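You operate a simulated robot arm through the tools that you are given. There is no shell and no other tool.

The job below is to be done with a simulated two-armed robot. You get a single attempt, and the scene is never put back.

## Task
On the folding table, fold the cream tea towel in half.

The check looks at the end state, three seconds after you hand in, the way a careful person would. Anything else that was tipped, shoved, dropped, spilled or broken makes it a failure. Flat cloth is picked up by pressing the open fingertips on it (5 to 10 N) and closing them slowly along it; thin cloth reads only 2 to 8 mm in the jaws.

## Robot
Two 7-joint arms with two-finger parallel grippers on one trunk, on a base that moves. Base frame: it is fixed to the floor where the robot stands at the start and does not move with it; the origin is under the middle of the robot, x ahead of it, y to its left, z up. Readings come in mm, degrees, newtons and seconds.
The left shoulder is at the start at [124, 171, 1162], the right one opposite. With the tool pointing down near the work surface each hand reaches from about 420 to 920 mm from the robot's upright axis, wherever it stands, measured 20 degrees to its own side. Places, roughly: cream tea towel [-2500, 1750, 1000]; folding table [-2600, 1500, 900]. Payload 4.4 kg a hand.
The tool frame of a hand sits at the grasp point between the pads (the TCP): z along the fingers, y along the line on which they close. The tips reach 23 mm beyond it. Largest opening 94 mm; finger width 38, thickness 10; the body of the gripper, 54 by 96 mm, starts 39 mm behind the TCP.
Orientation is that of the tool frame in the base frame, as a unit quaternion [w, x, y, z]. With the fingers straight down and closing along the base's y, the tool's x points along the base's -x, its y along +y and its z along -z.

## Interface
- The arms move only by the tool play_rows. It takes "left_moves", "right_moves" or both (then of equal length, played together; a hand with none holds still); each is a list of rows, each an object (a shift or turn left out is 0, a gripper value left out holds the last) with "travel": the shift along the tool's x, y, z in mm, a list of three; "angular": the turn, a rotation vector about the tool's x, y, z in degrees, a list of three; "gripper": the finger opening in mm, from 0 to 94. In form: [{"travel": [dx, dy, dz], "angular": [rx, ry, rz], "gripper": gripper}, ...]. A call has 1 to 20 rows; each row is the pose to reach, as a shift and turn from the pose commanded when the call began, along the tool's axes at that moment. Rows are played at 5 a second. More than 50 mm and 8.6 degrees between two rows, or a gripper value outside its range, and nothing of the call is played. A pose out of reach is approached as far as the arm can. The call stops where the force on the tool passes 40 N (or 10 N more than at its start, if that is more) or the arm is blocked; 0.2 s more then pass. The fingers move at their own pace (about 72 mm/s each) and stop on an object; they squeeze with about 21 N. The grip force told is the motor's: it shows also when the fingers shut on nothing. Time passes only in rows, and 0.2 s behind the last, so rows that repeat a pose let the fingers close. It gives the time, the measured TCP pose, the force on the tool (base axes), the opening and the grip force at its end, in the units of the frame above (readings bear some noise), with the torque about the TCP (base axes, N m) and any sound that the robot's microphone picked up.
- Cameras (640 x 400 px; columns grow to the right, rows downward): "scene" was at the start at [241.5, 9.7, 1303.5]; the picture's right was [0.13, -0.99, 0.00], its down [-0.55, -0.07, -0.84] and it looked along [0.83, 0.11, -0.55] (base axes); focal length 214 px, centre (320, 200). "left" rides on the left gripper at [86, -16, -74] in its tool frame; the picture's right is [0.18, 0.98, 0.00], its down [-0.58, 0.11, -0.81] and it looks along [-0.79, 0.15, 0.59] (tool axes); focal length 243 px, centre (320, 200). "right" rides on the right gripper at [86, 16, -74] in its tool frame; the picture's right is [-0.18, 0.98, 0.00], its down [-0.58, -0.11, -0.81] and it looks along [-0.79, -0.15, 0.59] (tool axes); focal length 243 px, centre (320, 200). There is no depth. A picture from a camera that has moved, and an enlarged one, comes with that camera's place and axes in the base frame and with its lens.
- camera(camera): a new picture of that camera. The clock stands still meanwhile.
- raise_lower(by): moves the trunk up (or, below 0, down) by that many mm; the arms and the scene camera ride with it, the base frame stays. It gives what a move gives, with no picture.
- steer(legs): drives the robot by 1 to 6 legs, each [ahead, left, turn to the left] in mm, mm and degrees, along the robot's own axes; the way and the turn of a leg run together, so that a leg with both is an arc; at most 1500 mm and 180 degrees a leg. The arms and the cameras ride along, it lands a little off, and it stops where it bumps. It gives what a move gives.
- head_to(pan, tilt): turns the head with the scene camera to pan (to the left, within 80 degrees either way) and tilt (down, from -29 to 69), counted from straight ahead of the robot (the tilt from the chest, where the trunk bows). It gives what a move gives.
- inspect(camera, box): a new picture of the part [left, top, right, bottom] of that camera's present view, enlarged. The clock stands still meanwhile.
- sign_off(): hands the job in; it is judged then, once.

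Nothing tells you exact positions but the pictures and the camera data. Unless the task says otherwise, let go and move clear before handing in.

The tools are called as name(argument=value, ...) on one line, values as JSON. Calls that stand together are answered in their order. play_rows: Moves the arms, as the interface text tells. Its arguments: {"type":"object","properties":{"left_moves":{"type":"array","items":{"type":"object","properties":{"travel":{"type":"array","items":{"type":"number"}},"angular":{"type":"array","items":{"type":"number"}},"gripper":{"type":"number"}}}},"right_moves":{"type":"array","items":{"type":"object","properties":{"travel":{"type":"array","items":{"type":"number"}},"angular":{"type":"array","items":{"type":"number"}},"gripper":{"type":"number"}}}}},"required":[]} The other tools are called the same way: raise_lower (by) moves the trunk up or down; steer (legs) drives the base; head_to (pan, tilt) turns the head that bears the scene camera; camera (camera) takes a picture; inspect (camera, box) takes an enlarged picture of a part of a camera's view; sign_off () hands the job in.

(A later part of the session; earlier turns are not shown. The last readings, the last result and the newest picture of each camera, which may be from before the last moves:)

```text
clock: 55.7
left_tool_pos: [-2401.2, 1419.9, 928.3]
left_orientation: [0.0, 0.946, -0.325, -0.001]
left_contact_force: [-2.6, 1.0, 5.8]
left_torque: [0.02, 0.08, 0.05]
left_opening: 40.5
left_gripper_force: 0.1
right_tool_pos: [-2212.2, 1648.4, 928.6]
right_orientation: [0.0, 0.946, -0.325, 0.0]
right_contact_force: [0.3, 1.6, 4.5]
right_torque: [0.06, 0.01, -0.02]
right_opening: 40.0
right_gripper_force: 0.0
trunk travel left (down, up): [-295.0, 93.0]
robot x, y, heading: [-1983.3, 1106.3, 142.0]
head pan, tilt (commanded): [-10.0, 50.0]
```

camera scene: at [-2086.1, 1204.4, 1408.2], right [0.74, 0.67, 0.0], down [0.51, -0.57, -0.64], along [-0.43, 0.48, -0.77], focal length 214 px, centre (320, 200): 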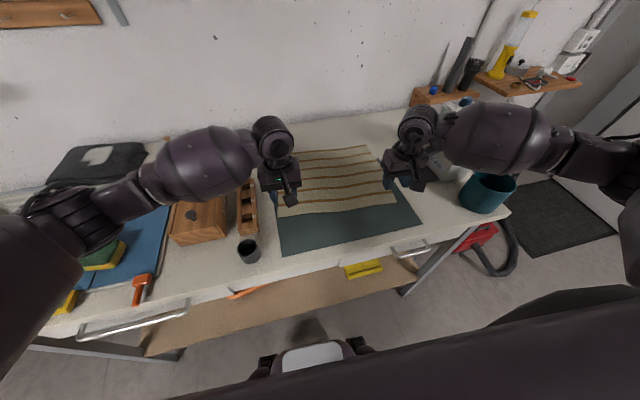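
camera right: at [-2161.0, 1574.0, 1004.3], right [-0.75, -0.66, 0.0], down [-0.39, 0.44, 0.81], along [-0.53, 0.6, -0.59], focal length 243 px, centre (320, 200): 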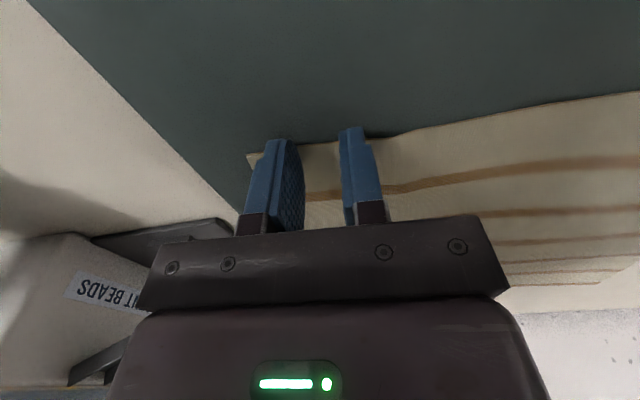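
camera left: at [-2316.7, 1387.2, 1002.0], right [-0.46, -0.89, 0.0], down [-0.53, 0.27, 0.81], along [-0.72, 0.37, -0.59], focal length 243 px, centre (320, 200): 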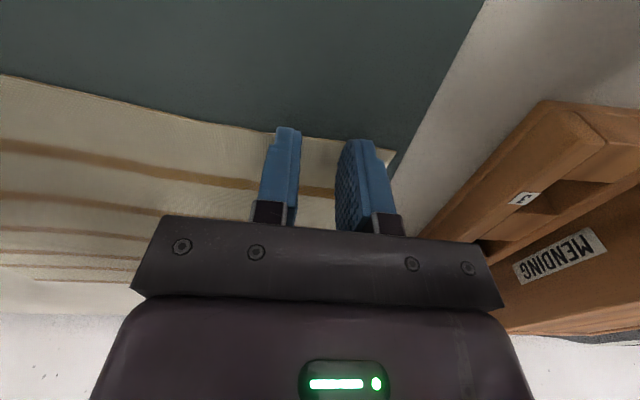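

play_rows(left_moves=[{"travel": [0, 0, 0.4]}, {"travel": [0, 0, 0.4]}, {"travel": [0, 0, 0.4]}], right_moves=[{"travel": [0, 0, 0.6]}, {"travel": [0, 0, 0.6]}, {"travel": [0, 0, 0.6]}])

```text
clock: 56.5
left_tool_pos: [-2401.4, 1421.3, 928.0]
left_orientation: [0.0, 0.947, -0.322, -0.001]
left_contact_force: [-5.3, 4.5, 10.1]
left_torque: [0.11, 0.17, -0.01]
left_opening: 40.1
left_gripper_force: 0.1
right_tool_pos: [-2213.3, 1647.4, 928.4]
right_orientation: [-0.001, 0.946, -0.324, -0.001]
right_contact_force: [-0.6, 4.6, 13.2]
right_torque: [0.08, 0.1, -0.01]
right_opening: 40.0
right_gripper_force: 0.1
trunk travel left (down, up): [-295.0, 93.0]
robot x, y, heading: [-1983.7, 1104.3, 141.9]
head pan, tilt (commanded): [-10.0, 50.0]
```

The presses read about 10 N and 13 N. I'll begin the slow close now and ease the right hand slightly.

play_rows(left_moves=[{"travel": [0, -1, 0], "gripper": 38}, {"travel": [0, -2, 0], "gripper": 36}, {"travel": [0, -3, 0], "gripper": 34}, {"travel": [0, -4, 0], "gripper": 32}], right_moves=[{"travel": [0, 1, -0.2], "gripper": 38}, {"travel": [0, 2, -0.3], "gripper": 36}, {"travel": [0, 3, -0.3], "gripper": 34}, {"travel": [0, 4, -0.3], "gripper": 32}])

camera(camera="left")

camera(camera="right")

```text
clock: 57.5
left_tool_pos: [-2398.9, 1421.4, 927.6]
left_orientation: [0.0, 0.946, -0.324, -0.001]
left_contact_force: [-5.4, -8.5, 16.9]
left_torque: [-0.17, 0.12, 0.07]
left_opening: 31.6
left_gripper_force: 0.0
right_tool_pos: [-2215.2, 1642.8, 927.4]
right_orientation: [-0.002, 0.946, -0.325, 0.001]
right_contact_force: [3.3, 5.8, 9.7]
right_torque: [0.13, 0.01, -0.08]
right_opening: 31.4
right_gripper_force: 0.0
trunk travel left (down, up): [-295.0, 93.0]
robot x, y, heading: [-1979.0, 1106.6, 142.0]
head pan, tilt (commanded): [-10.0, 50.0]
```

```text
taken
camera left: at [-2319.5, 1381.7, 1001.1], right [-0.46, -0.89, 0.0], down [-0.52, 0.27, 0.81], along [-0.72, 0.37, -0.59], focal length 243 px, centre (320, 200)
```

left: 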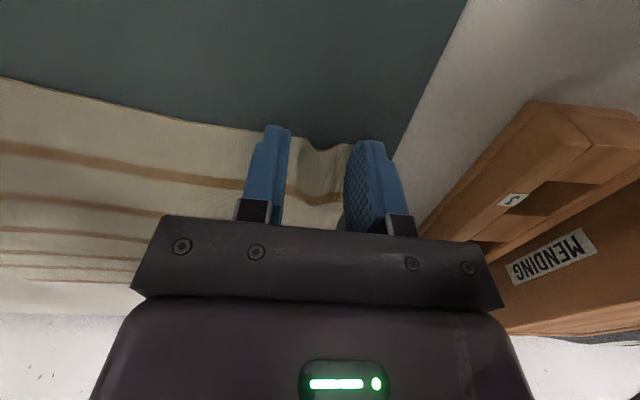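

```text
taken
camera right: at [-2157.5, 1577.2, 1003.3], right [-0.75, -0.66, 0.0], down [-0.39, 0.44, 0.81], along [-0.53, 0.61, -0.59], focal length 243 px, centre (320, 200)
```

right: 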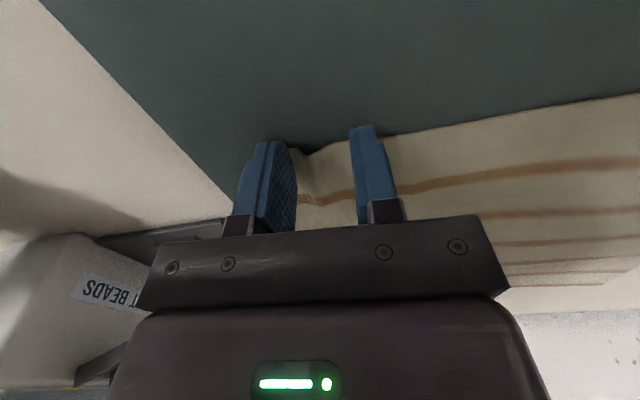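

A pleat is forming between the fingers of both hands. I'll keep closing slowly and relax the left press a little.

play_rows(left_moves=[{"travel": [0, -1, -0.4], "gripper": 30}, {"travel": [0, -2, -0.5], "gripper": 28}, {"travel": [0, -3, -0.5], "gripper": 26}, {"travel": [0, -4, -0.5], "gripper": 24}, {"travel": [0, -5, -0.5], "gripper": 22}], right_moves=[{"travel": [0, 1, 0], "gripper": 30}, {"travel": [0, 2, 0], "gripper": 28}, {"travel": [0, 3, 0], "gripper": 26}, {"travel": [0, 4, 0], "gripper": 24}, {"travel": [0, 5, 0], "gripper": 22}])

camera(camera="left")

camera(camera="right")

```text
clock: 58.7
left_tool_pos: [-2394.8, 1427.8, 928.6]
left_orientation: [-0.001, 0.946, -0.324, -0.001]
left_contact_force: [0.8, -2.2, 6.0]
left_torque: [-0.03, 0.04, 0.06]
left_opening: 21.3
left_gripper_force: 0.0
right_tool_pos: [-2218.1, 1639.3, 927.3]
right_orientation: [-0.001, 0.946, -0.325, 0.0]
right_contact_force: [4.2, 2.6, 10.8]
right_torque: [0.08, -0.02, 0.01]
right_opening: 20.4
right_gripper_force: 0.1
trunk travel left (down, up): [-295.0, 93.0]
robot x, y, heading: [-1981.6, 1110.7, 142.3]
head pan, tilt (commanded): [-10.0, 50.0]
```

```text
taken
camera left: at [-2315.6, 1386.4, 1001.3], right [-0.46, -0.89, 0.0], down [-0.53, 0.27, 0.81], along [-0.72, 0.37, -0.59], focal length 243 px, centre (320, 200)
```

left: 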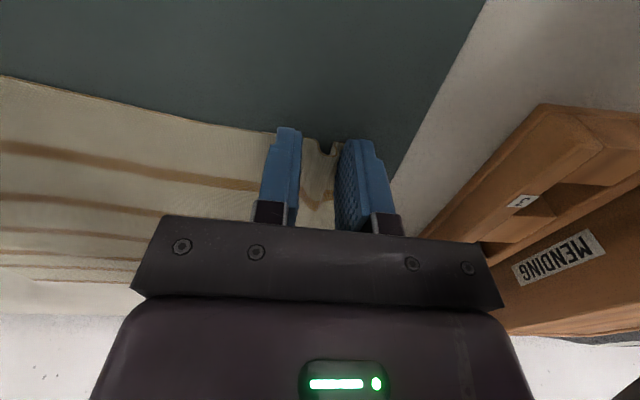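

```text
taken
camera right: at [-2160.1, 1573.5, 1003.2], right [-0.75, -0.66, 0.0], down [-0.39, 0.44, 0.81], along [-0.53, 0.6, -0.59], focal length 243 px, centre (320, 200)
```

right: 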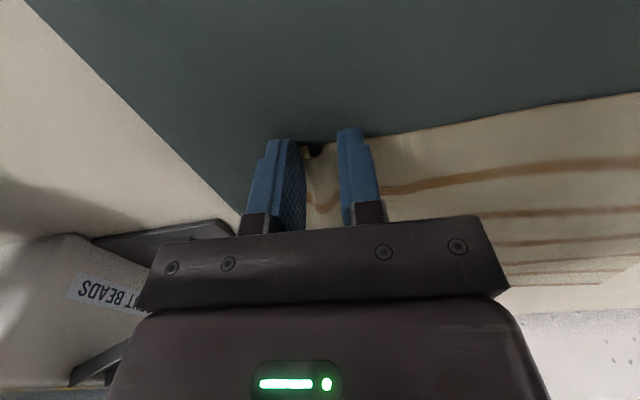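

The pleats are gathering well on both sides. I'll finish closing, keeping the left press near 8 N.

play_rows(left_moves=[{"travel": [0, -1, 0.2], "gripper": 20}, {"travel": [0, -2, 0.2], "gripper": 18}, {"travel": [0, -3, 0.2], "gripper": 16}, {"travel": [0, -4, 0.2], "gripper": 14}, {"travel": [0, -5, 0.2], "gripper": 12}, {"travel": [0, -6, 0.2], "gripper": 10}, {"travel": [0, -7, 0.2], "gripper": 8}, {"travel": [0, -7.5, 0.2], "gripper": 5}, {"travel": [0, -8, 0.2], "gripper": 2}, {"travel": [0, -8, 0.2], "gripper": 0}, {"travel": [0, -8, 0.2], "gripper": 0}, {"travel": [0, -8, 0.2], "gripper": 0}], right_moves=[{"travel": [0, 1, 0], "gripper": 20}, {"travel": [0, 2, 0], "gripper": 18}, {"travel": [0, 3, 0], "gripper": 16}, {"travel": [0, 4, 0], "gripper": 14}, {"travel": [0, 5, 0], "gripper": 12}, {"travel": [0, 6, 0], "gripper": 10}, {"travel": [0, 7, 0], "gripper": 8}, {"travel": [0, 7.5, 0], "gripper": 5}, {"travel": [0, 8, 0], "gripper": 2}, {"travel": [0, 8, 0], "gripper": 0}, {"travel": [0, 8, 0], "gripper": 0}, {"travel": [0, 8, 0], "gripper": 0}])

camera(camera="left")

camera(camera="right")

camera(camera="scene")

```text
clock: 61.3
left_tool_pos: [-2389.1, 1431.8, 928.2]
left_orientation: [0.0, 0.946, -0.324, -0.001]
left_contact_force: [-6.6, -7.7, 13.9]
left_torque: [-0.16, 0.2, 0.03]
left_opening: 7.3
left_gripper_force: 21.2
right_tool_pos: [-2223.5, 1632.4, 928.7]
right_orientation: [0.0, 0.946, -0.325, -0.001]
right_contact_force: [1.9, 3.4, 5.4]
right_torque: [0.09, -0.02, -0.04]
right_opening: 6.5
right_gripper_force: 20.6
trunk travel left (down, up): [-295.0, 93.0]
robot x, y, heading: [-1979.2, 1111.0, 141.9]
head pan, tilt (commanded): [-10.0, 50.0]
```

```text
taken
camera left: at [-2311.4, 1392.4, 1001.1], right [-0.46, -0.89, 0.0], down [-0.53, 0.27, 0.81], along [-0.72, 0.37, -0.59], focal length 243 px, centre (320, 200)
```

left: 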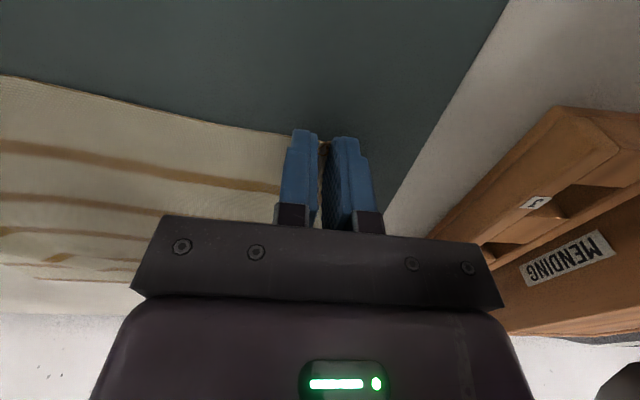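

```text
taken
camera right: at [-2165.6, 1566.8, 1003.3], right [-0.75, -0.66, 0.0], down [-0.39, 0.44, 0.81], along [-0.53, 0.6, -0.59], focal length 243 px, centre (320, 200)
```

right: 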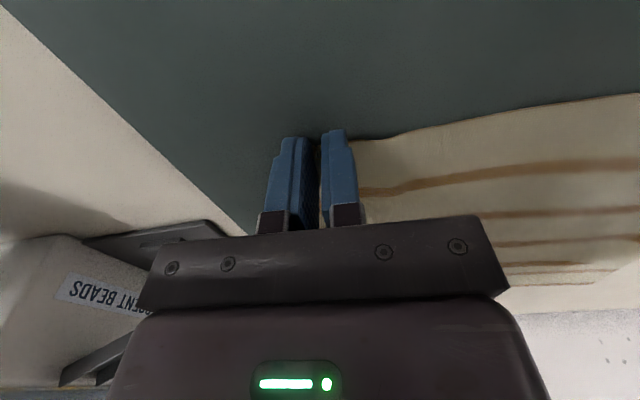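

```text
taken
camera scene: at [-2085.3, 1202.8, 1408.5], right [0.74, 0.67, 0.0], down [0.51, -0.57, -0.64], along [-0.43, 0.48, -0.77], focal length 214 px, centre (320, 200)
```

scene: 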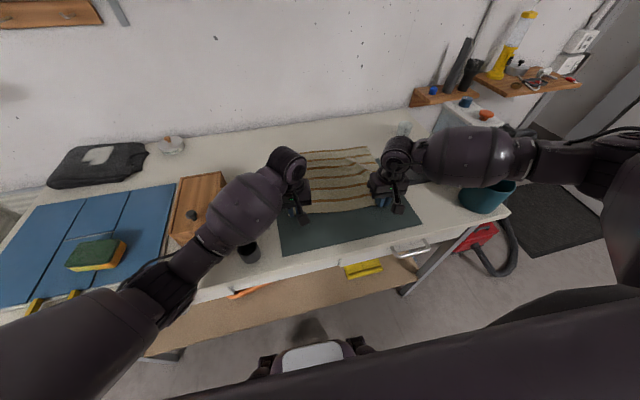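

Both hands hold cloth firmly, with jaws at about 7 mm and 21 N of grip. I'll lift slowly along the start of an arc about the towel's centre line and see how the cloth drapes.

play_rows(left_moves=[{"travel": [0, 0, -6]}, {"travel": [-1, 0, -16]}, {"travel": [-3, 0, -26]}, {"travel": [-6, 0, -37]}, {"travel": [-10, 0, -48]}, {"travel": [-15, 0, -59]}, {"travel": [-20, 0, -70]}, {"travel": [-20, 0, -70]}], right_moves=[{"travel": [0, 0, -6]}, {"travel": [-1, 0, -16]}, {"travel": [-3, 0, -26]}, {"travel": [-6, 0, -37]}, {"travel": [-10, 0, -48]}, {"travel": [-15, 0, -59]}, {"travel": [-20, 0, -70]}, {"travel": [-20, 0, -70]}])

camera(camera="scene")

inspect(camera="scene", box=[240, 110, 480, 260])

camera(camera="left")

camera(camera="right")

```text
clock: 63.1
left_tool_pos: [-2405.7, 1445.9, 997.0]
left_orientation: [0.0, 0.946, -0.325, 0.0]
left_contact_force: [0.1, -0.6, 0.0]
left_torque: [-0.01, -0.01, 0.0]
left_opening: 7.1
left_gripper_force: 20.6
right_tool_pos: [-2240.0, 1645.4, 997.1]
right_orientation: [0.001, 0.946, -0.325, 0.0]
right_contact_force: [-0.1, -0.1, 0.4]
right_torque: [0.03, 0.03, -0.04]
right_opening: 5.7
right_gripper_force: 21.2
trunk travel left (down, up): [-295.0, 93.0]
robot x, y, heading: [-1982.7, 1111.7, 142.1]
head pan, tilt (commanded): [-10.0, 50.0]
```

```text
taken
camera scene: at [-2085.8, 1204.2, 1408.2], right [0.74, 0.67, 0.0], down [0.51, -0.57, -0.64], along [-0.43, 0.48, -0.77], focal length 214 px, centre (320, 200)
```

scene: 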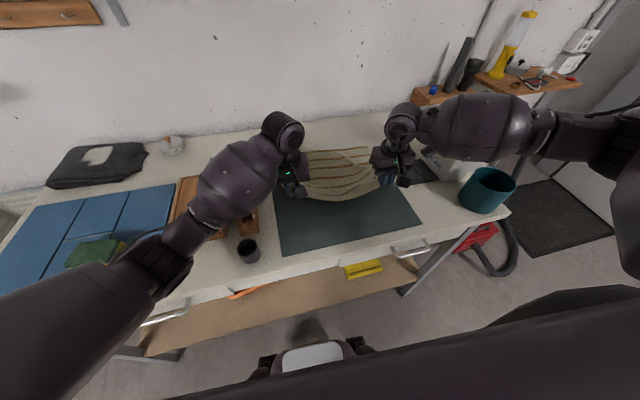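

```text
2.67 times, centred on (360, 185) of scene
camera zoom: at [-2085.8, 1204.2, 1408.2], right [0.74, 0.67, 0.0], down [0.51, -0.57, -0.64], along [-0.43, 0.48, -0.77], focal length 572 px, centre (213, 240)
```

zoom: 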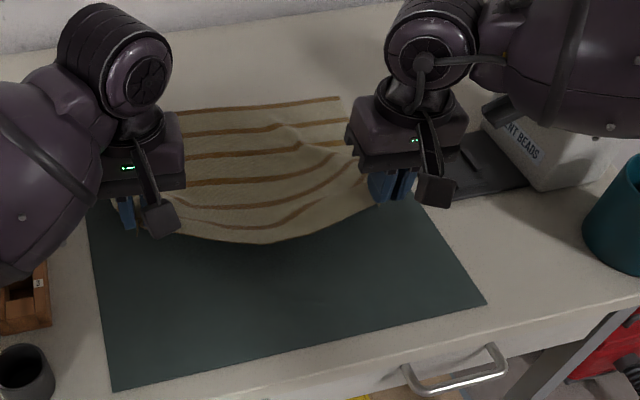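

```text
taken
camera left: at [-2326.8, 1406.1, 1070.7], right [-0.46, -0.89, 0.0], down [-0.53, 0.27, 0.81], along [-0.72, 0.37, -0.59], focal length 243 px, centre (320, 200)
```

left: 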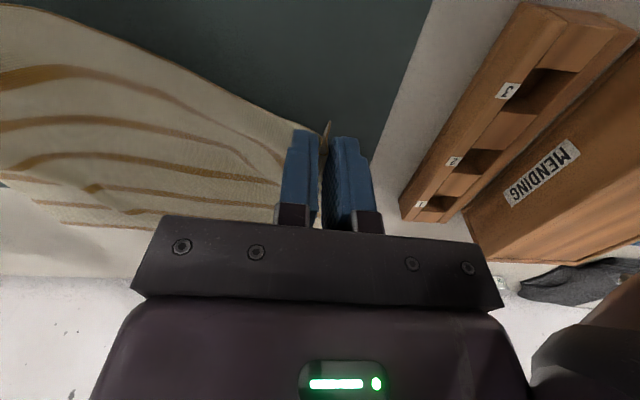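

```text
taken
camera right: at [-2181.6, 1580.1, 1072.5], right [-0.75, -0.66, 0.0], down [-0.39, 0.44, 0.81], along [-0.53, 0.6, -0.59], focal length 243 px, centre (320, 200)
```

right: 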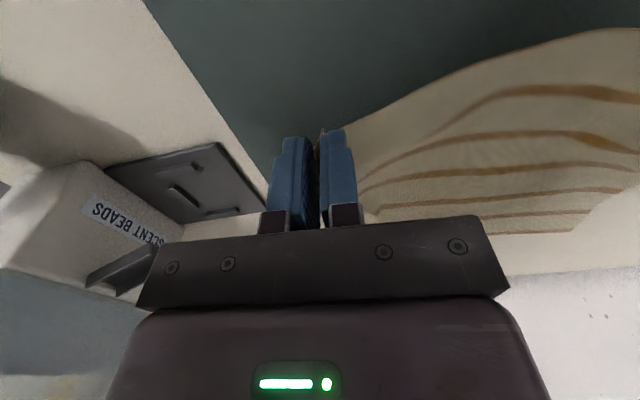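

The cloth came up cleanly with both hands. It sags in the middle, so I'll spread the hands about 16 mm to tighten the edge.

My plan is to lift the towel until it hangs, lay its bottom half forward from the far edge, then fold the held edge back onto it. That way the gripped edge never has to flip over. I'll lift straight up now.

play_rows(left_moves=[{"travel": [0, 3, 0]}, {"travel": [0, 6, 0]}, {"travel": [0, 8, 0]}, {"travel": [0, 8, -10]}, {"travel": [0, 8, -22]}, {"travel": [0, 8, -34]}, {"travel": [0, 8, -46]}, {"travel": [0, 8, -58]}, {"travel": [0, 8, -70]}, {"travel": [0, 8, -82]}, {"travel": [0, 8, -94]}, {"travel": [0, 8, -100]}, {"travel": [0, 8, -100]}], right_moves=[{"travel": [0, -3, 0]}, {"travel": [0, -6, 0]}, {"travel": [0, -8, 0]}, {"travel": [0, -8, -10]}, {"travel": [0, -8, -22]}, {"travel": [0, -8, -34]}, {"travel": [0, -8, -46]}, {"travel": [0, -8, -58]}, {"travel": [0, -8, -70]}, {"travel": [0, -8, -82]}, {"travel": [0, -8, -94]}, {"travel": [0, -8, -100]}, {"travel": [0, -8, -100]}])

camera(camera="scene")

camera(camera="left")

camera(camera="right")

```text
clock: 65.9
left_tool_pos: [-2409.4, 1440.3, 1096.2]
left_orientation: [0.0, 0.946, -0.325, 0.0]
left_contact_force: [-0.7, -0.5, -0.3]
left_torque: [0.0, 0.0, 0.04]
left_opening: 7.1
left_gripper_force: 20.9
right_tool_pos: [-2234.3, 1651.7, 1096.5]
right_orientation: [0.0, 0.946, -0.325, 0.001]
right_contact_force: [-0.3, 0.2, 0.3]
right_torque: [-0.01, 0.0, 0.02]
right_opening: 5.4
right_gripper_force: 21.0
trunk travel left (down, up): [-295.0, 93.0]
robot x, y, heading: [-1984.3, 1104.4, 142.1]
head pan, tilt (commanded): [-10.0, 50.0]
```

```text
taken
camera scene: at [-2085.9, 1204.2, 1408.2], right [0.74, 0.67, 0.0], down [0.51, -0.57, -0.64], along [-0.43, 0.48, -0.77], focal length 214 px, centre (320, 200)
```

scene: 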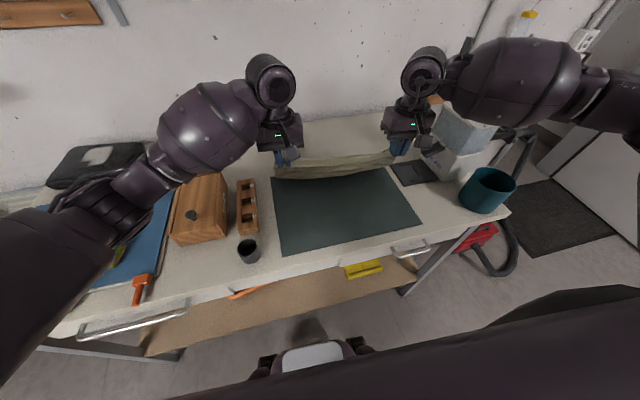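

```text
taken
camera left: at [-2331.8, 1399.2, 1170.6], right [-0.46, -0.89, 0.0], down [-0.53, 0.27, 0.81], along [-0.72, 0.37, -0.59], focal length 243 px, centre (320, 200)
```

left: 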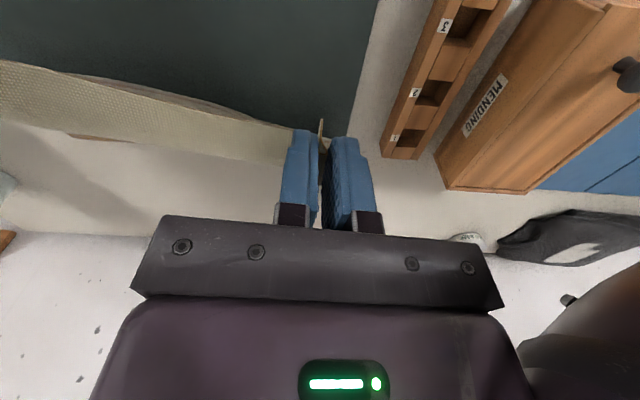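

```text
taken
camera right: at [-2176.9, 1586.5, 1172.7], right [-0.75, -0.66, 0.0], down [-0.39, 0.44, 0.81], along [-0.53, 0.6, -0.59], focal length 243 px, centre (320, 200)
```

right: 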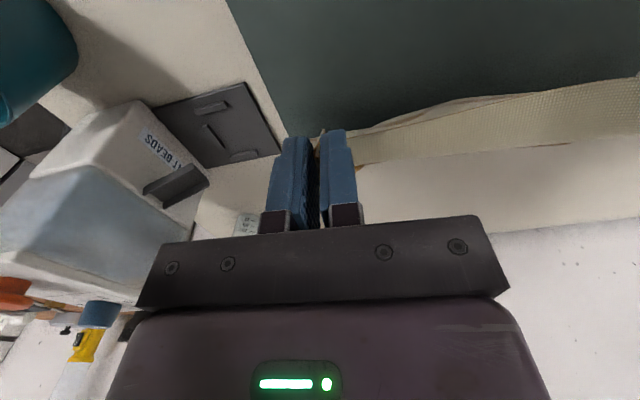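

The towel now slopes from my hands down to its far edge, which is sliding toward me as expected. I'll keep lifting until it hangs free.

play_rows(left_moves=[{"travel": [0, 0, -12]}, {"travel": [0, 0, -24]}, {"travel": [0, 0, -36]}, {"travel": [0, 0, -48]}, {"travel": [0, 0, -60]}, {"travel": [0, 0, -72]}, {"travel": [0, 0, -84]}, {"travel": [0, 0, -96]}, {"travel": [0, 0, -108]}, {"travel": [0, 0, -120]}, {"travel": [0, 0, -130]}, {"travel": [0, 0, -140]}, {"travel": [0, 0, -145]}, {"travel": [0, 0, -145]}, {"travel": [0, 0, -145]}, {"travel": [0, 0, -145]}, {"travel": [0, 0, -145]}], right_moves=[{"travel": [0, 0, -12]}, {"travel": [0, 0, -24]}, {"travel": [0, 0, -36]}, {"travel": [0, 0, -48]}, {"travel": [0, 0, -60]}, {"travel": [0, 0, -72]}, {"travel": [0, 0, -84]}, {"travel": [0, 0, -96]}, {"travel": [0, 0, -108]}, {"travel": [0, 0, -120]}, {"travel": [0, 0, -130]}, {"travel": [0, 0, -140]}, {"travel": [0, 0, -145]}, {"travel": [0, 0, -145]}, {"travel": [0, 0, -145]}, {"travel": [0, 0, -145]}, {"travel": [0, 0, -145]}])

camera(camera="scene")

inspect(camera="scene", box=[220, 100, 460, 250])

camera(camera="right")

```text
clock: 69.5
left_tool_pos: [-2410.5, 1440.0, 1241.0]
left_orientation: [0.0, 0.946, -0.325, 0.0]
left_contact_force: [-0.3, 0.5, -1.1]
left_torque: [0.01, -0.02, 0.02]
left_opening: 7.1
left_gripper_force: 20.9
right_tool_pos: [-2234.9, 1652.3, 1240.6]
right_orientation: [0.0, 0.946, -0.325, 0.0]
right_contact_force: [-0.6, -0.3, -1.0]
right_torque: [0.01, -0.02, -0.01]
right_opening: 5.9
right_gripper_force: 20.9
trunk travel left (down, up): [-295.0, 93.0]
robot x, y, heading: [-1982.9, 1105.4, 142.2]
head pan, tilt (commanded): [-10.0, 50.0]
```

```text
taken
camera scene: at [-2085.8, 1204.2, 1408.3], right [0.74, 0.67, 0.0], down [0.51, -0.57, -0.64], along [-0.43, 0.48, -0.77], focal length 214 px, centre (320, 200)
```

scene: 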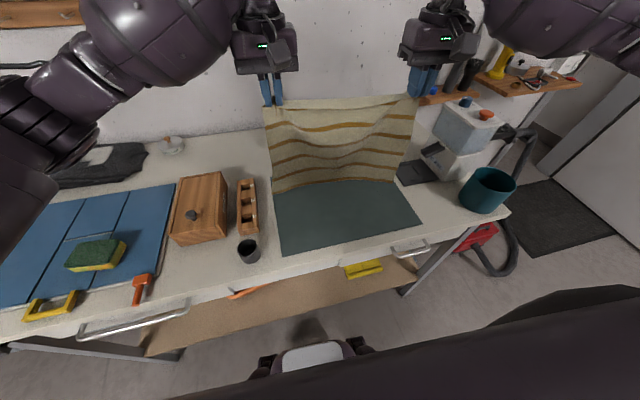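

```text
2.67 times, centred on (340, 175) of scene
camera zoom: at [-2085.8, 1204.2, 1408.3], right [0.74, 0.67, 0.0], down [0.51, -0.57, -0.64], along [-0.43, 0.48, -0.77], focal length 572 px, centre (267, 267)
```

zoom: 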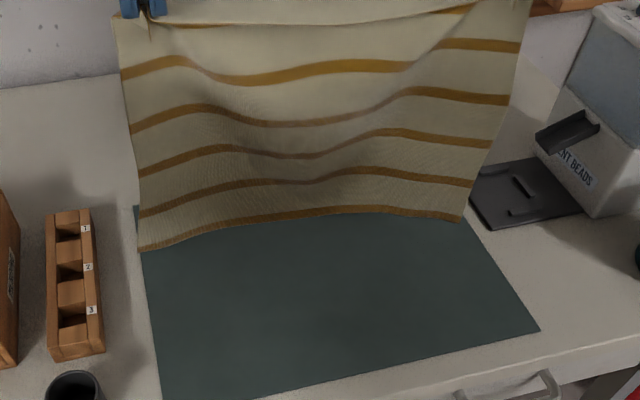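

```text
taken
camera right: at [-2176.7, 1586.3, 1317.2], right [-0.75, -0.66, 0.0], down [-0.39, 0.44, 0.81], along [-0.53, 0.6, -0.59], focal length 243 px, centre (320, 200)
```

right: 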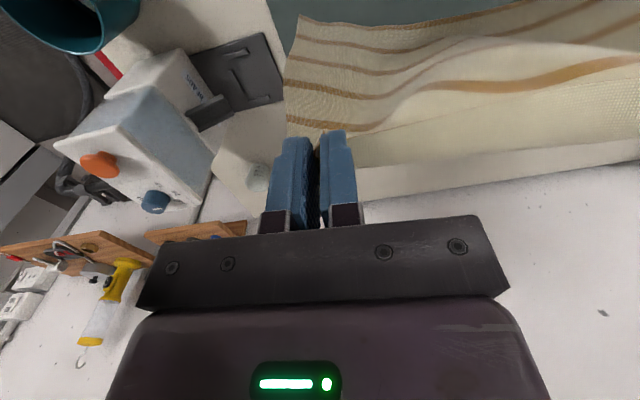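

The towel now hangs freely with its bottom edge about 45 mm above the mat. It bows forward slightly in the middle, so I'll spread the hands a few millimetres to flatten it, watching the side force.

play_rows(left_moves=[{"travel": [0, 1, 0]}, {"travel": [0, 2, 0]}, {"travel": [0, 3, 0]}, {"travel": [0, 3, 0]}], right_moves=[{"travel": [0, -1, 0]}, {"travel": [0, -2, 0]}, {"travel": [0, -3, 0]}, {"travel": [0, -3, 0]}])

inspect(camera="scene", box=[220, 60, 460, 210])

camera(camera="left")

```text
clock: 70.5
left_tool_pos: [-2412.4, 1438.1, 1242.6]
left_orientation: [-0.001, 0.946, -0.324, 0.0]
left_contact_force: [1.6, 2.4, 0.0]
left_torque: [0.03, -0.07, -0.01]
left_opening: 7.0
left_gripper_force: 20.9
right_tool_pos: [-2232.5, 1654.3, 1242.0]
right_orientation: [0.0, 0.946, -0.325, 0.0]
right_contact_force: [-1.4, -1.5, -0.8]
right_torque: [-0.03, 0.05, 0.05]
right_opening: 5.6
right_gripper_force: 20.8
trunk travel left (down, up): [-295.0, 93.0]
robot x, y, heading: [-1982.7, 1106.0, 142.2]
head pan, tilt (commanded): [-10.0, 50.0]
```

```text
2.67 times, centred on (340, 135) of scene
camera zoom: at [-2085.8, 1204.2, 1408.3], right [0.74, 0.67, 0.0], down [0.51, -0.57, -0.64], along [-0.43, 0.48, -0.77], focal length 572 px, centre (267, 373)
```

zoom: 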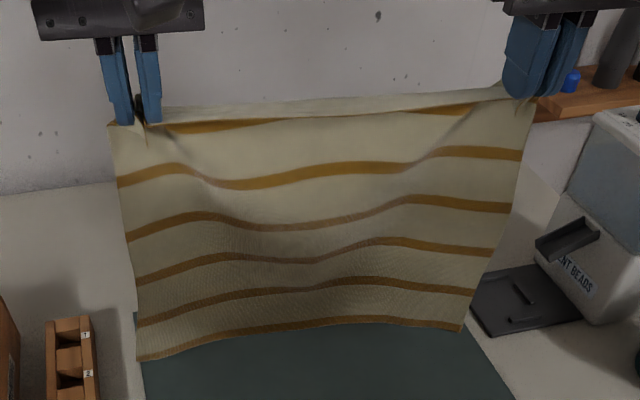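

```text
taken
camera left: at [-2334.1, 1396.9, 1315.7], right [-0.46, -0.89, 0.0], down [-0.53, 0.27, 0.81], along [-0.72, 0.37, -0.59], focal length 243 px, centre (320, 200)
```

left: 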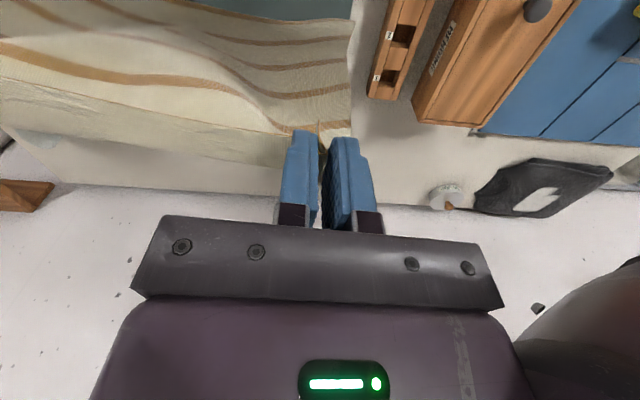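

The edge is taut now (about 2–3 N) and the towel hangs quite flat. I'll lower it until the bottom edge is about to touch the mat.

play_rows(left_moves=[{"travel": [0, 0, 8]}, {"travel": [0, 0, 16]}, {"travel": [0, 0, 24]}, {"travel": [0, 0, 32]}, {"travel": [0, 0, 36]}, {"travel": [0, 0, 36]}, {"travel": [0, 0, 36]}, {"travel": [0, 0, 36]}], right_moves=[{"travel": [0, 0, 8]}, {"travel": [0, 0, 16]}, {"travel": [0, 0, 24]}, {"travel": [0, 0, 32]}, {"travel": [0, 0, 36]}, {"travel": [0, 0, 36]}, {"travel": [0, 0, 36]}, {"travel": [0, 0, 36]}])

inspect(camera="scene", box=[220, 90, 460, 240])

```text
clock: 72.3
left_tool_pos: [-2412.5, 1436.6, 1205.5]
left_orientation: [0.0, 0.946, -0.324, 0.0]
left_contact_force: [1.3, 2.6, -0.2]
left_torque: [0.04, -0.05, -0.03]
left_opening: 7.2
left_gripper_force: 21.1
right_tool_pos: [-2233.0, 1654.5, 1205.3]
right_orientation: [0.001, 0.946, -0.326, 0.0]
right_contact_force: [-1.9, -2.6, 0.2]
right_torque: [-0.05, 0.06, 0.01]
right_opening: 6.1
right_gripper_force: 20.8
trunk travel left (down, up): [-295.0, 93.0]
robot x, y, heading: [-1982.5, 1107.8, 142.3]
head pan, tilt (commanded): [-10.0, 50.0]
```

```text
2.67 times, centred on (340, 165) of scene
camera zoom: at [-2085.8, 1204.2, 1408.3], right [0.74, 0.67, 0.0], down [0.51, -0.57, -0.64], along [-0.43, 0.48, -0.77], focal length 572 px, centre (267, 293)
```

zoom: 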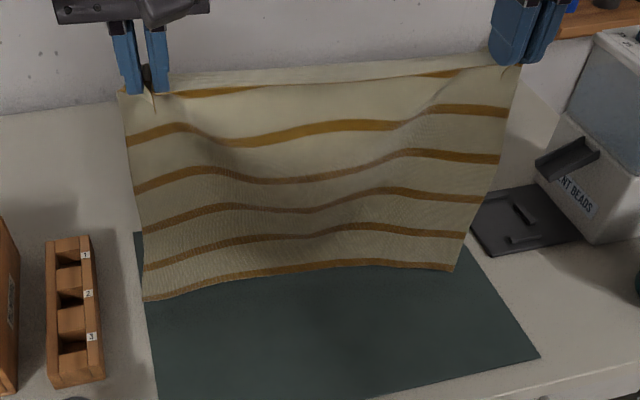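

The bottom edge is about at the mat surface. I'll lay the lower half by moving forward and down together, and check partway.

play_rows(left_moves=[{"travel": [0, 0, 5]}, {"travel": [-6, 0, 10]}, {"travel": [-14, 0, 18]}, {"travel": [-22, 0, 26]}, {"travel": [-30, 0, 34]}, {"travel": [-38, 0, 42]}, {"travel": [-46, 0, 50]}, {"travel": [-54, 0, 58]}, {"travel": [-60, 0, 64]}, {"travel": [-60, 0, 64]}, {"travel": [-60, 0, 64]}], right_moves=[{"travel": [0, 0, 5]}, {"travel": [-6, 0, 10]}, {"travel": [-14, 0, 18]}, {"travel": [-22, 0, 26]}, {"travel": [-30, 0, 34]}, {"travel": [-38, 0, 42]}, {"travel": [-46, 0, 50]}, {"travel": [-54, 0, 58]}, {"travel": [-60, 0, 64]}, {"travel": [-60, 0, 64]}, {"travel": [-60, 0, 64]}])

inspect(camera="scene", box=[220, 90, 460, 240])

camera(camera="left")

camera(camera="right")

```text
clock: 74.7
left_tool_pos: [-2460.6, 1473.9, 1141.8]
left_orientation: [0.0, 0.946, -0.325, 0.0]
left_contact_force: [1.9, 1.4, 0.4]
left_torque: [0.01, -0.07, -0.01]
left_opening: 7.3
left_gripper_force: 20.9
right_tool_pos: [-2280.3, 1691.5, 1141.1]
right_orientation: [0.0, 0.946, -0.325, 0.0]
right_contact_force: [-2.1, -1.5, -0.1]
right_torque: [-0.01, 0.03, 0.04]
right_opening: 6.2
right_gripper_force: 21.2
trunk travel left (down, up): [-295.0, 93.0]
robot x, y, heading: [-1982.2, 1107.1, 142.3]
head pan, tilt (commanded): [-10.0, 50.0]
```

```text
2.67 times, centred on (340, 165) of scene
camera zoom: at [-2085.9, 1204.3, 1408.2], right [0.74, 0.67, 0.0], down [0.51, -0.57, -0.64], along [-0.43, 0.48, -0.77], focal length 572 px, centre (267, 293)
```

zoom: 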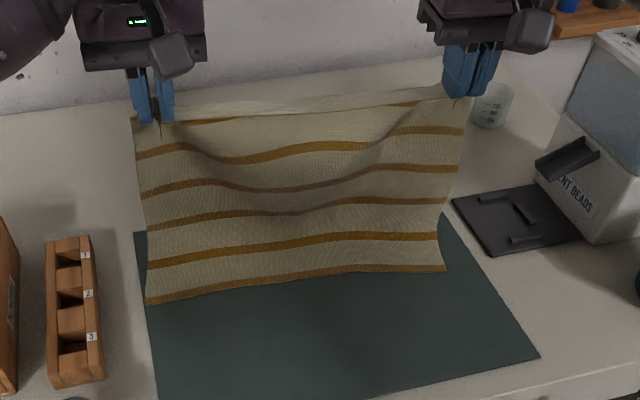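

```text
taken
camera left: at [-2381.3, 1433.7, 1215.4], right [-0.46, -0.89, 0.0], down [-0.53, 0.27, 0.81], along [-0.72, 0.37, -0.59], focal length 243 px, centre (320, 200)
```

left: 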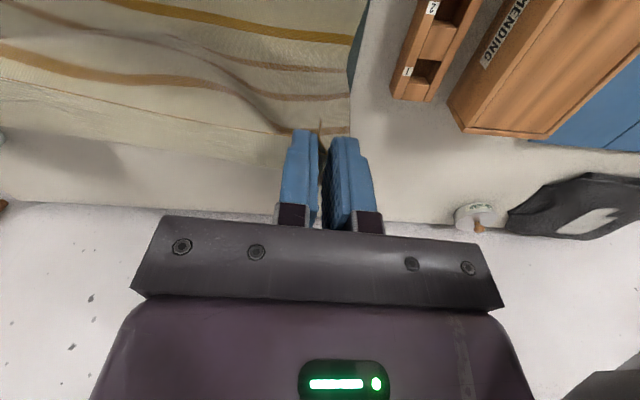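

```text
taken
camera right: at [-2222.2, 1625.6, 1217.6], right [-0.75, -0.66, 0.0], down [-0.39, 0.44, 0.81], along [-0.53, 0.6, -0.59], focal length 243 px, centre (320, 200)
```

right: 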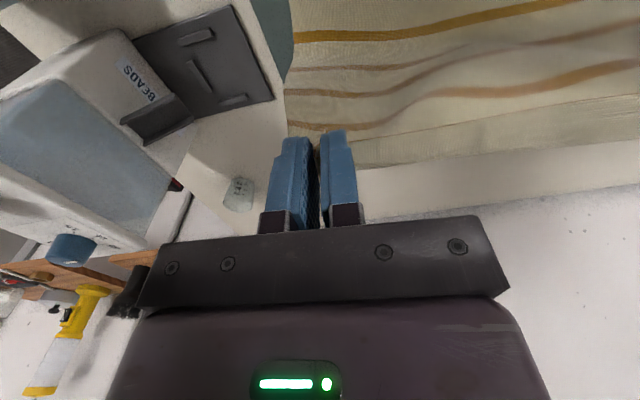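

The bottom edge has stayed in place at about 560 mm forward and is square, with around 60 mm laid flat. I'll lay the rest of the lower half.

play_rows(left_moves=[{"travel": [-8, 0, 8]}, {"travel": [-16, 0, 16]}, {"travel": [-24, 0, 24]}, {"travel": [-32, 0, 32]}, {"travel": [-40, 0, 40]}, {"travel": [-48, 0, 48]}, {"travel": [-56, 0, 56]}, {"travel": [-64, 0, 64]}, {"travel": [-72, 0, 72]}, {"travel": [-80, 0, 80]}, {"travel": [-88, 0, 88]}, {"travel": [-88, 0, 88]}, {"travel": [-88, 0, 88]}], right_moves=[{"travel": [-8, 0, 8]}, {"travel": [-16, 0, 16]}, {"travel": [-24, 0, 24]}, {"travel": [-32, 0, 32]}, {"travel": [-40, 0, 40]}, {"travel": [-48, 0, 48]}, {"travel": [-56, 0, 56]}, {"travel": [-64, 0, 64]}, {"travel": [-72, 0, 72]}, {"travel": [-80, 0, 80]}, {"travel": [-88, 0, 88]}, {"travel": [-88, 0, 88]}, {"travel": [-88, 0, 88]}])

camera(camera="scene")

inspect(camera="scene", box=[220, 90, 460, 240])

camera(camera="left")

camera(camera="right")

```text
clock: 77.5
left_tool_pos: [-2530.0, 1527.6, 1054.0]
left_orientation: [0.001, 0.946, -0.325, -0.001]
left_contact_force: [2.2, 1.5, 0.2]
left_torque: [0.01, -0.05, -0.01]
left_opening: 7.0
left_gripper_force: 21.3
right_tool_pos: [-2350.4, 1745.9, 1053.8]
right_orientation: [0.001, 0.946, -0.325, 0.0]
right_contact_force: [-1.7, -1.9, 0.2]
right_torque: [-0.03, 0.02, 0.01]
right_opening: 6.0
right_gripper_force: 21.1
trunk travel left (down, up): [-295.0, 93.0]
robot x, y, heading: [-1980.2, 1108.0, 142.0]
head pan, tilt (commanded): [-10.0, 50.0]
```

```text
taken
camera scene: at [-2086.0, 1204.3, 1408.2], right [0.74, 0.67, 0.0], down [0.51, -0.57, -0.64], along [-0.43, 0.48, -0.77], focal length 214 px, centre (320, 200)
```

scene: 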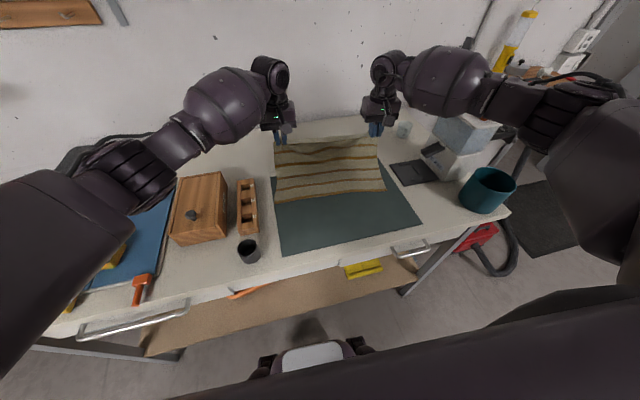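

```text
2.67 times, centred on (340, 165) of scene
camera zoom: at [-2086.0, 1204.3, 1408.2], right [0.74, 0.67, 0.0], down [0.51, -0.57, -0.64], along [-0.43, 0.48, -0.77], focal length 572 px, centre (267, 293)
```

zoom: 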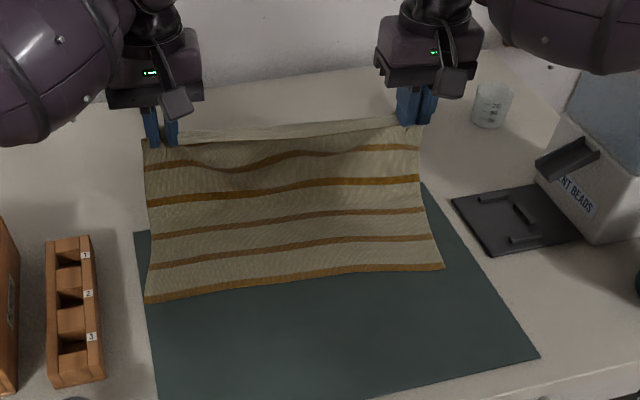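

```text
taken
camera left: at [-2451.2, 1487.5, 1127.6], right [-0.46, -0.89, 0.0], down [-0.53, 0.27, 0.81], along [-0.72, 0.37, -0.59], focal length 243 px, centre (320, 200)
```

left: 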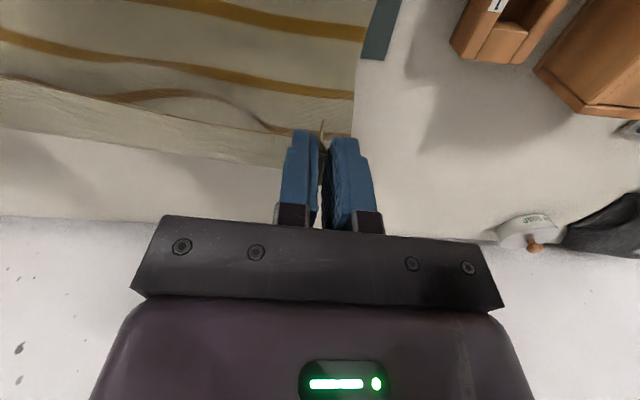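

```text
taken
camera right: at [-2291.7, 1679.7, 1129.2], right [-0.75, -0.66, 0.0], down [-0.39, 0.44, 0.81], along [-0.53, 0.6, -0.59], focal length 243 px, centre (320, 200)
```

right: 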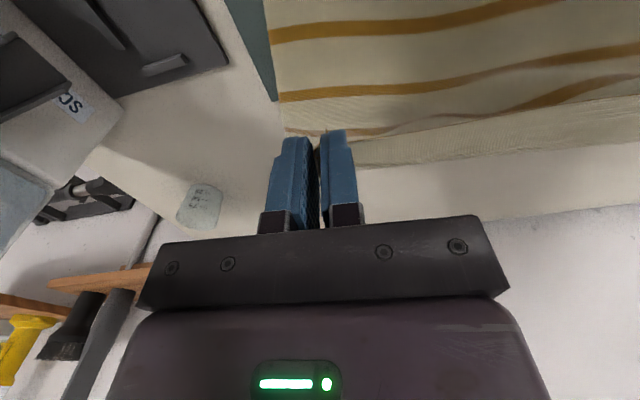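

The lower half now lies flat, with its edge at about 566/558 mm forward on the left and right. Next I'll swing the held edge back toward me along an arc about the crease, stopping partway to check.

play_rows(left_moves=[{"travel": [11.3, 0, 0.6]}, {"travel": [22.5, 0, 2.2]}, {"travel": [33.5, 0, 5.1]}, {"travel": [44.2, 0, 9]}, {"travel": [54.4, 0, 13.9]}, {"travel": [64.2, 0, 19.9]}, {"travel": [73.2, 0, 26.8]}, {"travel": [81.7, 0, 34.6]}, {"travel": [89.3, 0, 43.2]}, {"travel": [96, 0, 52.4]}, {"travel": [101.9, 0, 62.4]}, {"travel": [101.9, 0, 62.4]}], right_moves=[{"travel": [11.6, 0, 0.6]}, {"travel": [23, 0, 2.2]}, {"travel": [34.2, 0, 5.1]}, {"travel": [45.2, 0, 9]}, {"travel": [55.6, 0, 13.9]}, {"travel": [65.6, 0, 19.9]}, {"travel": [74.8, 0, 26.8]}, {"travel": [83.4, 0, 34.6]}, {"travel": [91.2, 0, 43.2]}, {"travel": [98.1, 0, 52.4]}, {"travel": [104.1, 0, 62.4]}, {"travel": [104.1, 0, 62.4]}])

inspect(camera="scene", box=[220, 90, 460, 240])

camera(camera="left")

camera(camera="right")

```text
clock: 80.1
left_tool_pos: [-2447.9, 1465.7, 990.8]
left_orientation: [0.0, 0.946, -0.324, 0.0]
left_contact_force: [1.5, 1.7, -0.1]
left_torque: [0.06, -0.03, -0.02]
left_opening: 7.2
left_gripper_force: 21.0
right_tool_pos: [-2266.3, 1680.9, 990.6]
right_orientation: [0.0, 0.946, -0.325, 0.0]
right_contact_force: [-0.8, -2.0, 0.9]
right_torque: [0.01, 0.06, 0.03]
right_opening: 5.8
right_gripper_force: 20.7
trunk travel left (down, up): [-295.0, 93.0]
robot x, y, heading: [-1981.9, 1109.1, 142.2]
head pan, tilt (commanded): [-10.0, 50.0]
```

```text
2.67 times, centred on (340, 165) of scene
camera zoom: at [-2085.9, 1204.1, 1408.3], right [0.74, 0.67, 0.0], down [0.51, -0.57, -0.64], along [-0.43, 0.48, -0.77], focal length 572 px, centre (267, 293)
```

zoom: 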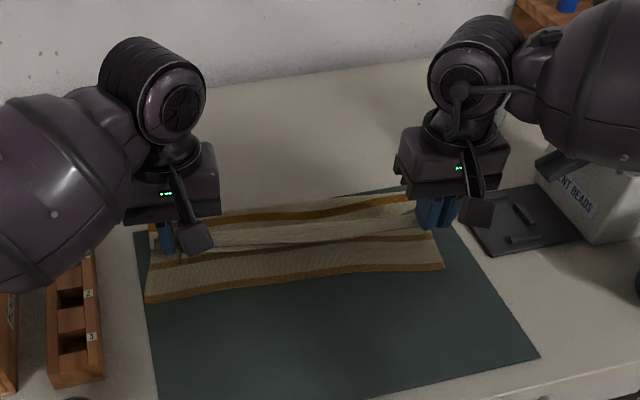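

```text
taken
camera left: at [-2369.9, 1425.4, 1065.0], right [-0.46, -0.89, 0.0], down [-0.53, 0.27, 0.81], along [-0.72, 0.37, -0.59], focal length 243 px, centre (320, 200)
```

left: 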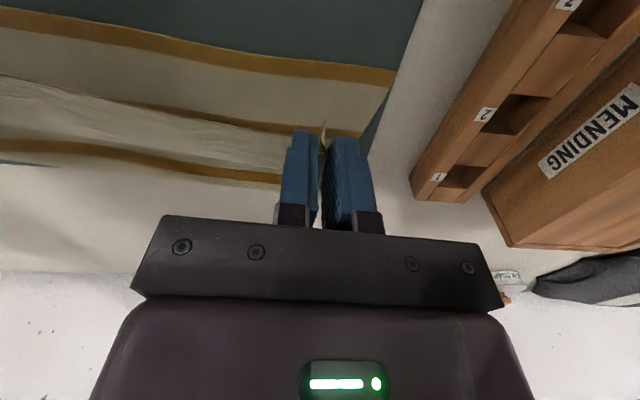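

```text
taken
camera right: at [-2209.5, 1615.4, 1066.6], right [-0.75, -0.66, 0.0], down [-0.39, 0.44, 0.81], along [-0.53, 0.6, -0.59], focal length 243 px, centre (320, 200)
```

right: 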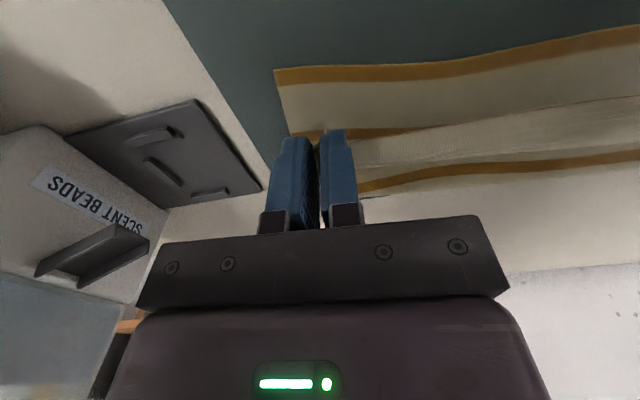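

The fold is coming down neatly over the lower half. I'll finish the arc, back about 12 mm and down to just above the two layers.

play_rows(left_moves=[{"travel": [3, 0, 5]}, {"travel": [5, 0, 11]}, {"travel": [7, 0, 17]}, {"travel": [8.5, 0, 23]}, {"travel": [10, 0, 30]}, {"travel": [11, 0, 37]}, {"travel": [11.7, 0, 44]}, {"travel": [12, 0, 50]}, {"travel": [12, 0, 50]}], right_moves=[{"travel": [3, 0, 5]}, {"travel": [5, 0, 11]}, {"travel": [7, 0, 17]}, {"travel": [8.5, 0, 23]}, {"travel": [9.7, 0, 30]}, {"travel": [10.7, 0, 37]}, {"travel": [11.2, 0, 44]}, {"travel": [11.5, 0, 50]}, {"travel": [11.5, 0, 50]}])

inspect(camera="scene", box=[220, 90, 460, 240])

camera(camera="left")

camera(camera="right")

```text
clock: 82.1
left_tool_pos: [-2439.5, 1457.7, 940.4]
left_orientation: [0.0, 0.946, -0.324, 0.0]
left_contact_force: [2.1, 1.5, 1.1]
left_torque: [-0.02, -0.04, -0.01]
left_opening: 7.0
left_gripper_force: 20.6
right_tool_pos: [-2258.2, 1674.0, 940.7]
right_orientation: [0.0, 0.946, -0.324, 0.0]
right_contact_force: [-1.2, -1.1, -0.3]
right_torque: [-0.02, 0.04, 0.04]
right_opening: 5.7
right_gripper_force: 20.9
trunk travel left (down, up): [-295.0, 93.0]
robot x, y, heading: [-1983.6, 1105.5, 142.3]
head pan, tilt (commanded): [-10.0, 50.0]
```

```text
2.67 times, centred on (340, 165) of scene
camera zoom: at [-2085.8, 1204.1, 1408.3], right [0.74, 0.67, 0.0], down [0.51, -0.57, -0.64], along [-0.43, 0.48, -0.77], focal length 572 px, centre (267, 293)
```

zoom: 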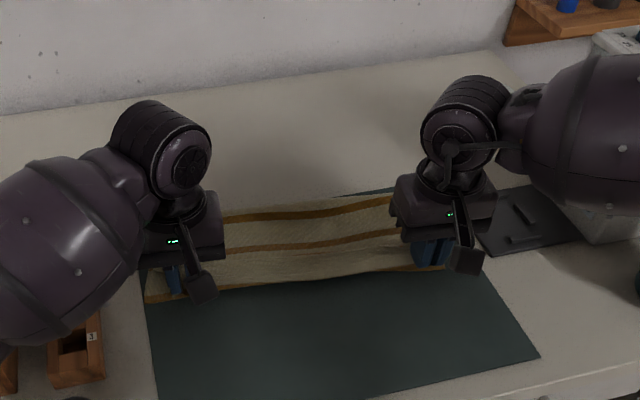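

```text
taken
camera left: at [-2360.7, 1417.9, 1015.1], right [-0.46, -0.89, 0.0], down [-0.53, 0.27, 0.81], along [-0.72, 0.37, -0.59], focal length 243 px, centre (320, 200)
```

left: 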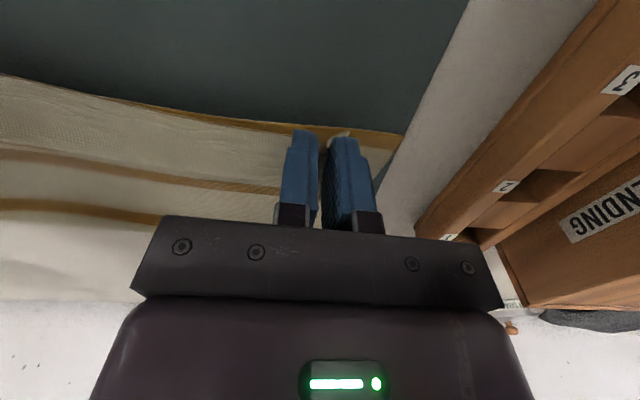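

```text
taken
camera right: at [-2200.6, 1608.5, 1017.3], right [-0.75, -0.66, 0.0], down [-0.39, 0.44, 0.81], along [-0.53, 0.6, -0.59], focal length 243 px, centre (320, 200)
```

right: 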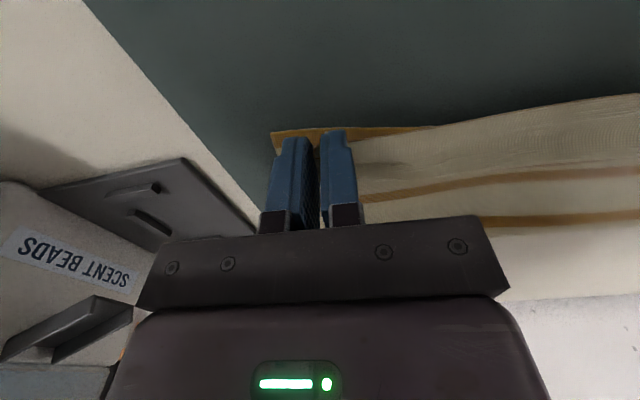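

The top edge is landing right on the lower edge. I'll lower the last few millimetres to light contact before releasing.

play_rows(left_moves=[{"travel": [0, 0, 3]}, {"travel": [0, 0, 6]}, {"travel": [0, 0, 8]}, {"travel": [0, 0, 9]}, {"travel": [0, 0, 9]}], right_moves=[{"travel": [0, 0, 3]}, {"travel": [0, 0, 6]}, {"travel": [0, 0, 8]}, {"travel": [0, 0, 9]}, {"travel": [0, 0, 9]}])

camera(camera="left")

camera(camera="right")

```text
clock: 83.3
left_tool_pos: [-2440.9, 1458.3, 931.9]
left_orientation: [0.001, 0.946, -0.325, -0.001]
left_contact_force: [2.3, 1.2, 0.2]
left_torque: [0.05, -0.05, 0.01]
left_opening: 7.4
left_gripper_force: 20.8
right_tool_pos: [-2257.8, 1674.6, 931.1]
right_orientation: [0.0, 0.946, -0.325, 0.0]
right_contact_force: [-1.4, -2.2, 1.1]
right_torque: [-0.08, 0.05, 0.02]
right_opening: 6.0
right_gripper_force: 20.9
trunk travel left (down, up): [-295.0, 93.0]
robot x, y, heading: [-1979.1, 1108.1, 142.2]
head pan, tilt (commanded): [-10.0, 50.0]
```

```text
taken
camera left: at [-2360.9, 1418.0, 1006.3], right [-0.46, -0.89, 0.0], down [-0.53, 0.27, 0.81], along [-0.72, 0.37, -0.59], focal length 243 px, centre (320, 200)
```

left: 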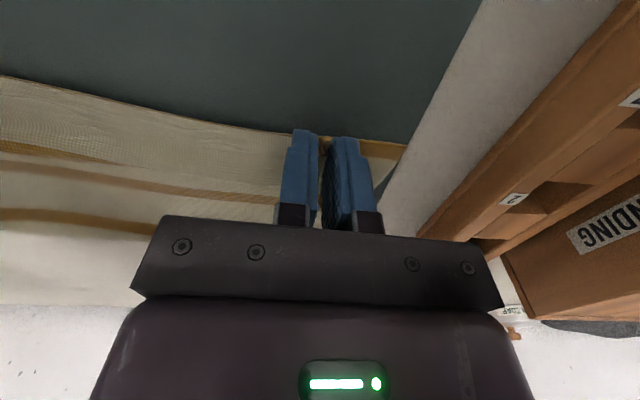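

```text
taken
camera right: at [-2200.4, 1608.7, 1008.1], right [-0.75, -0.66, 0.0], down [-0.39, 0.44, 0.81], along [-0.53, 0.6, -0.59], focal length 243 px, centre (320, 200)
```

right: 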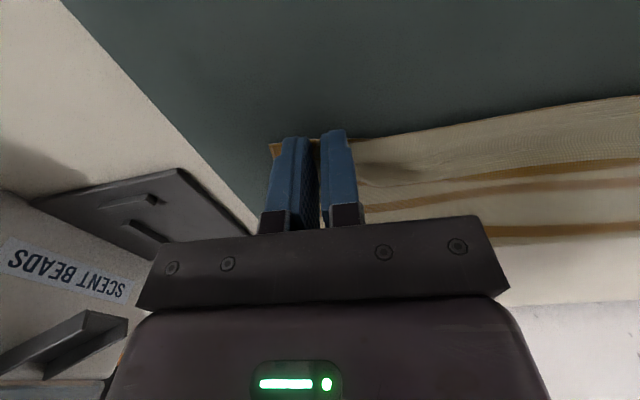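

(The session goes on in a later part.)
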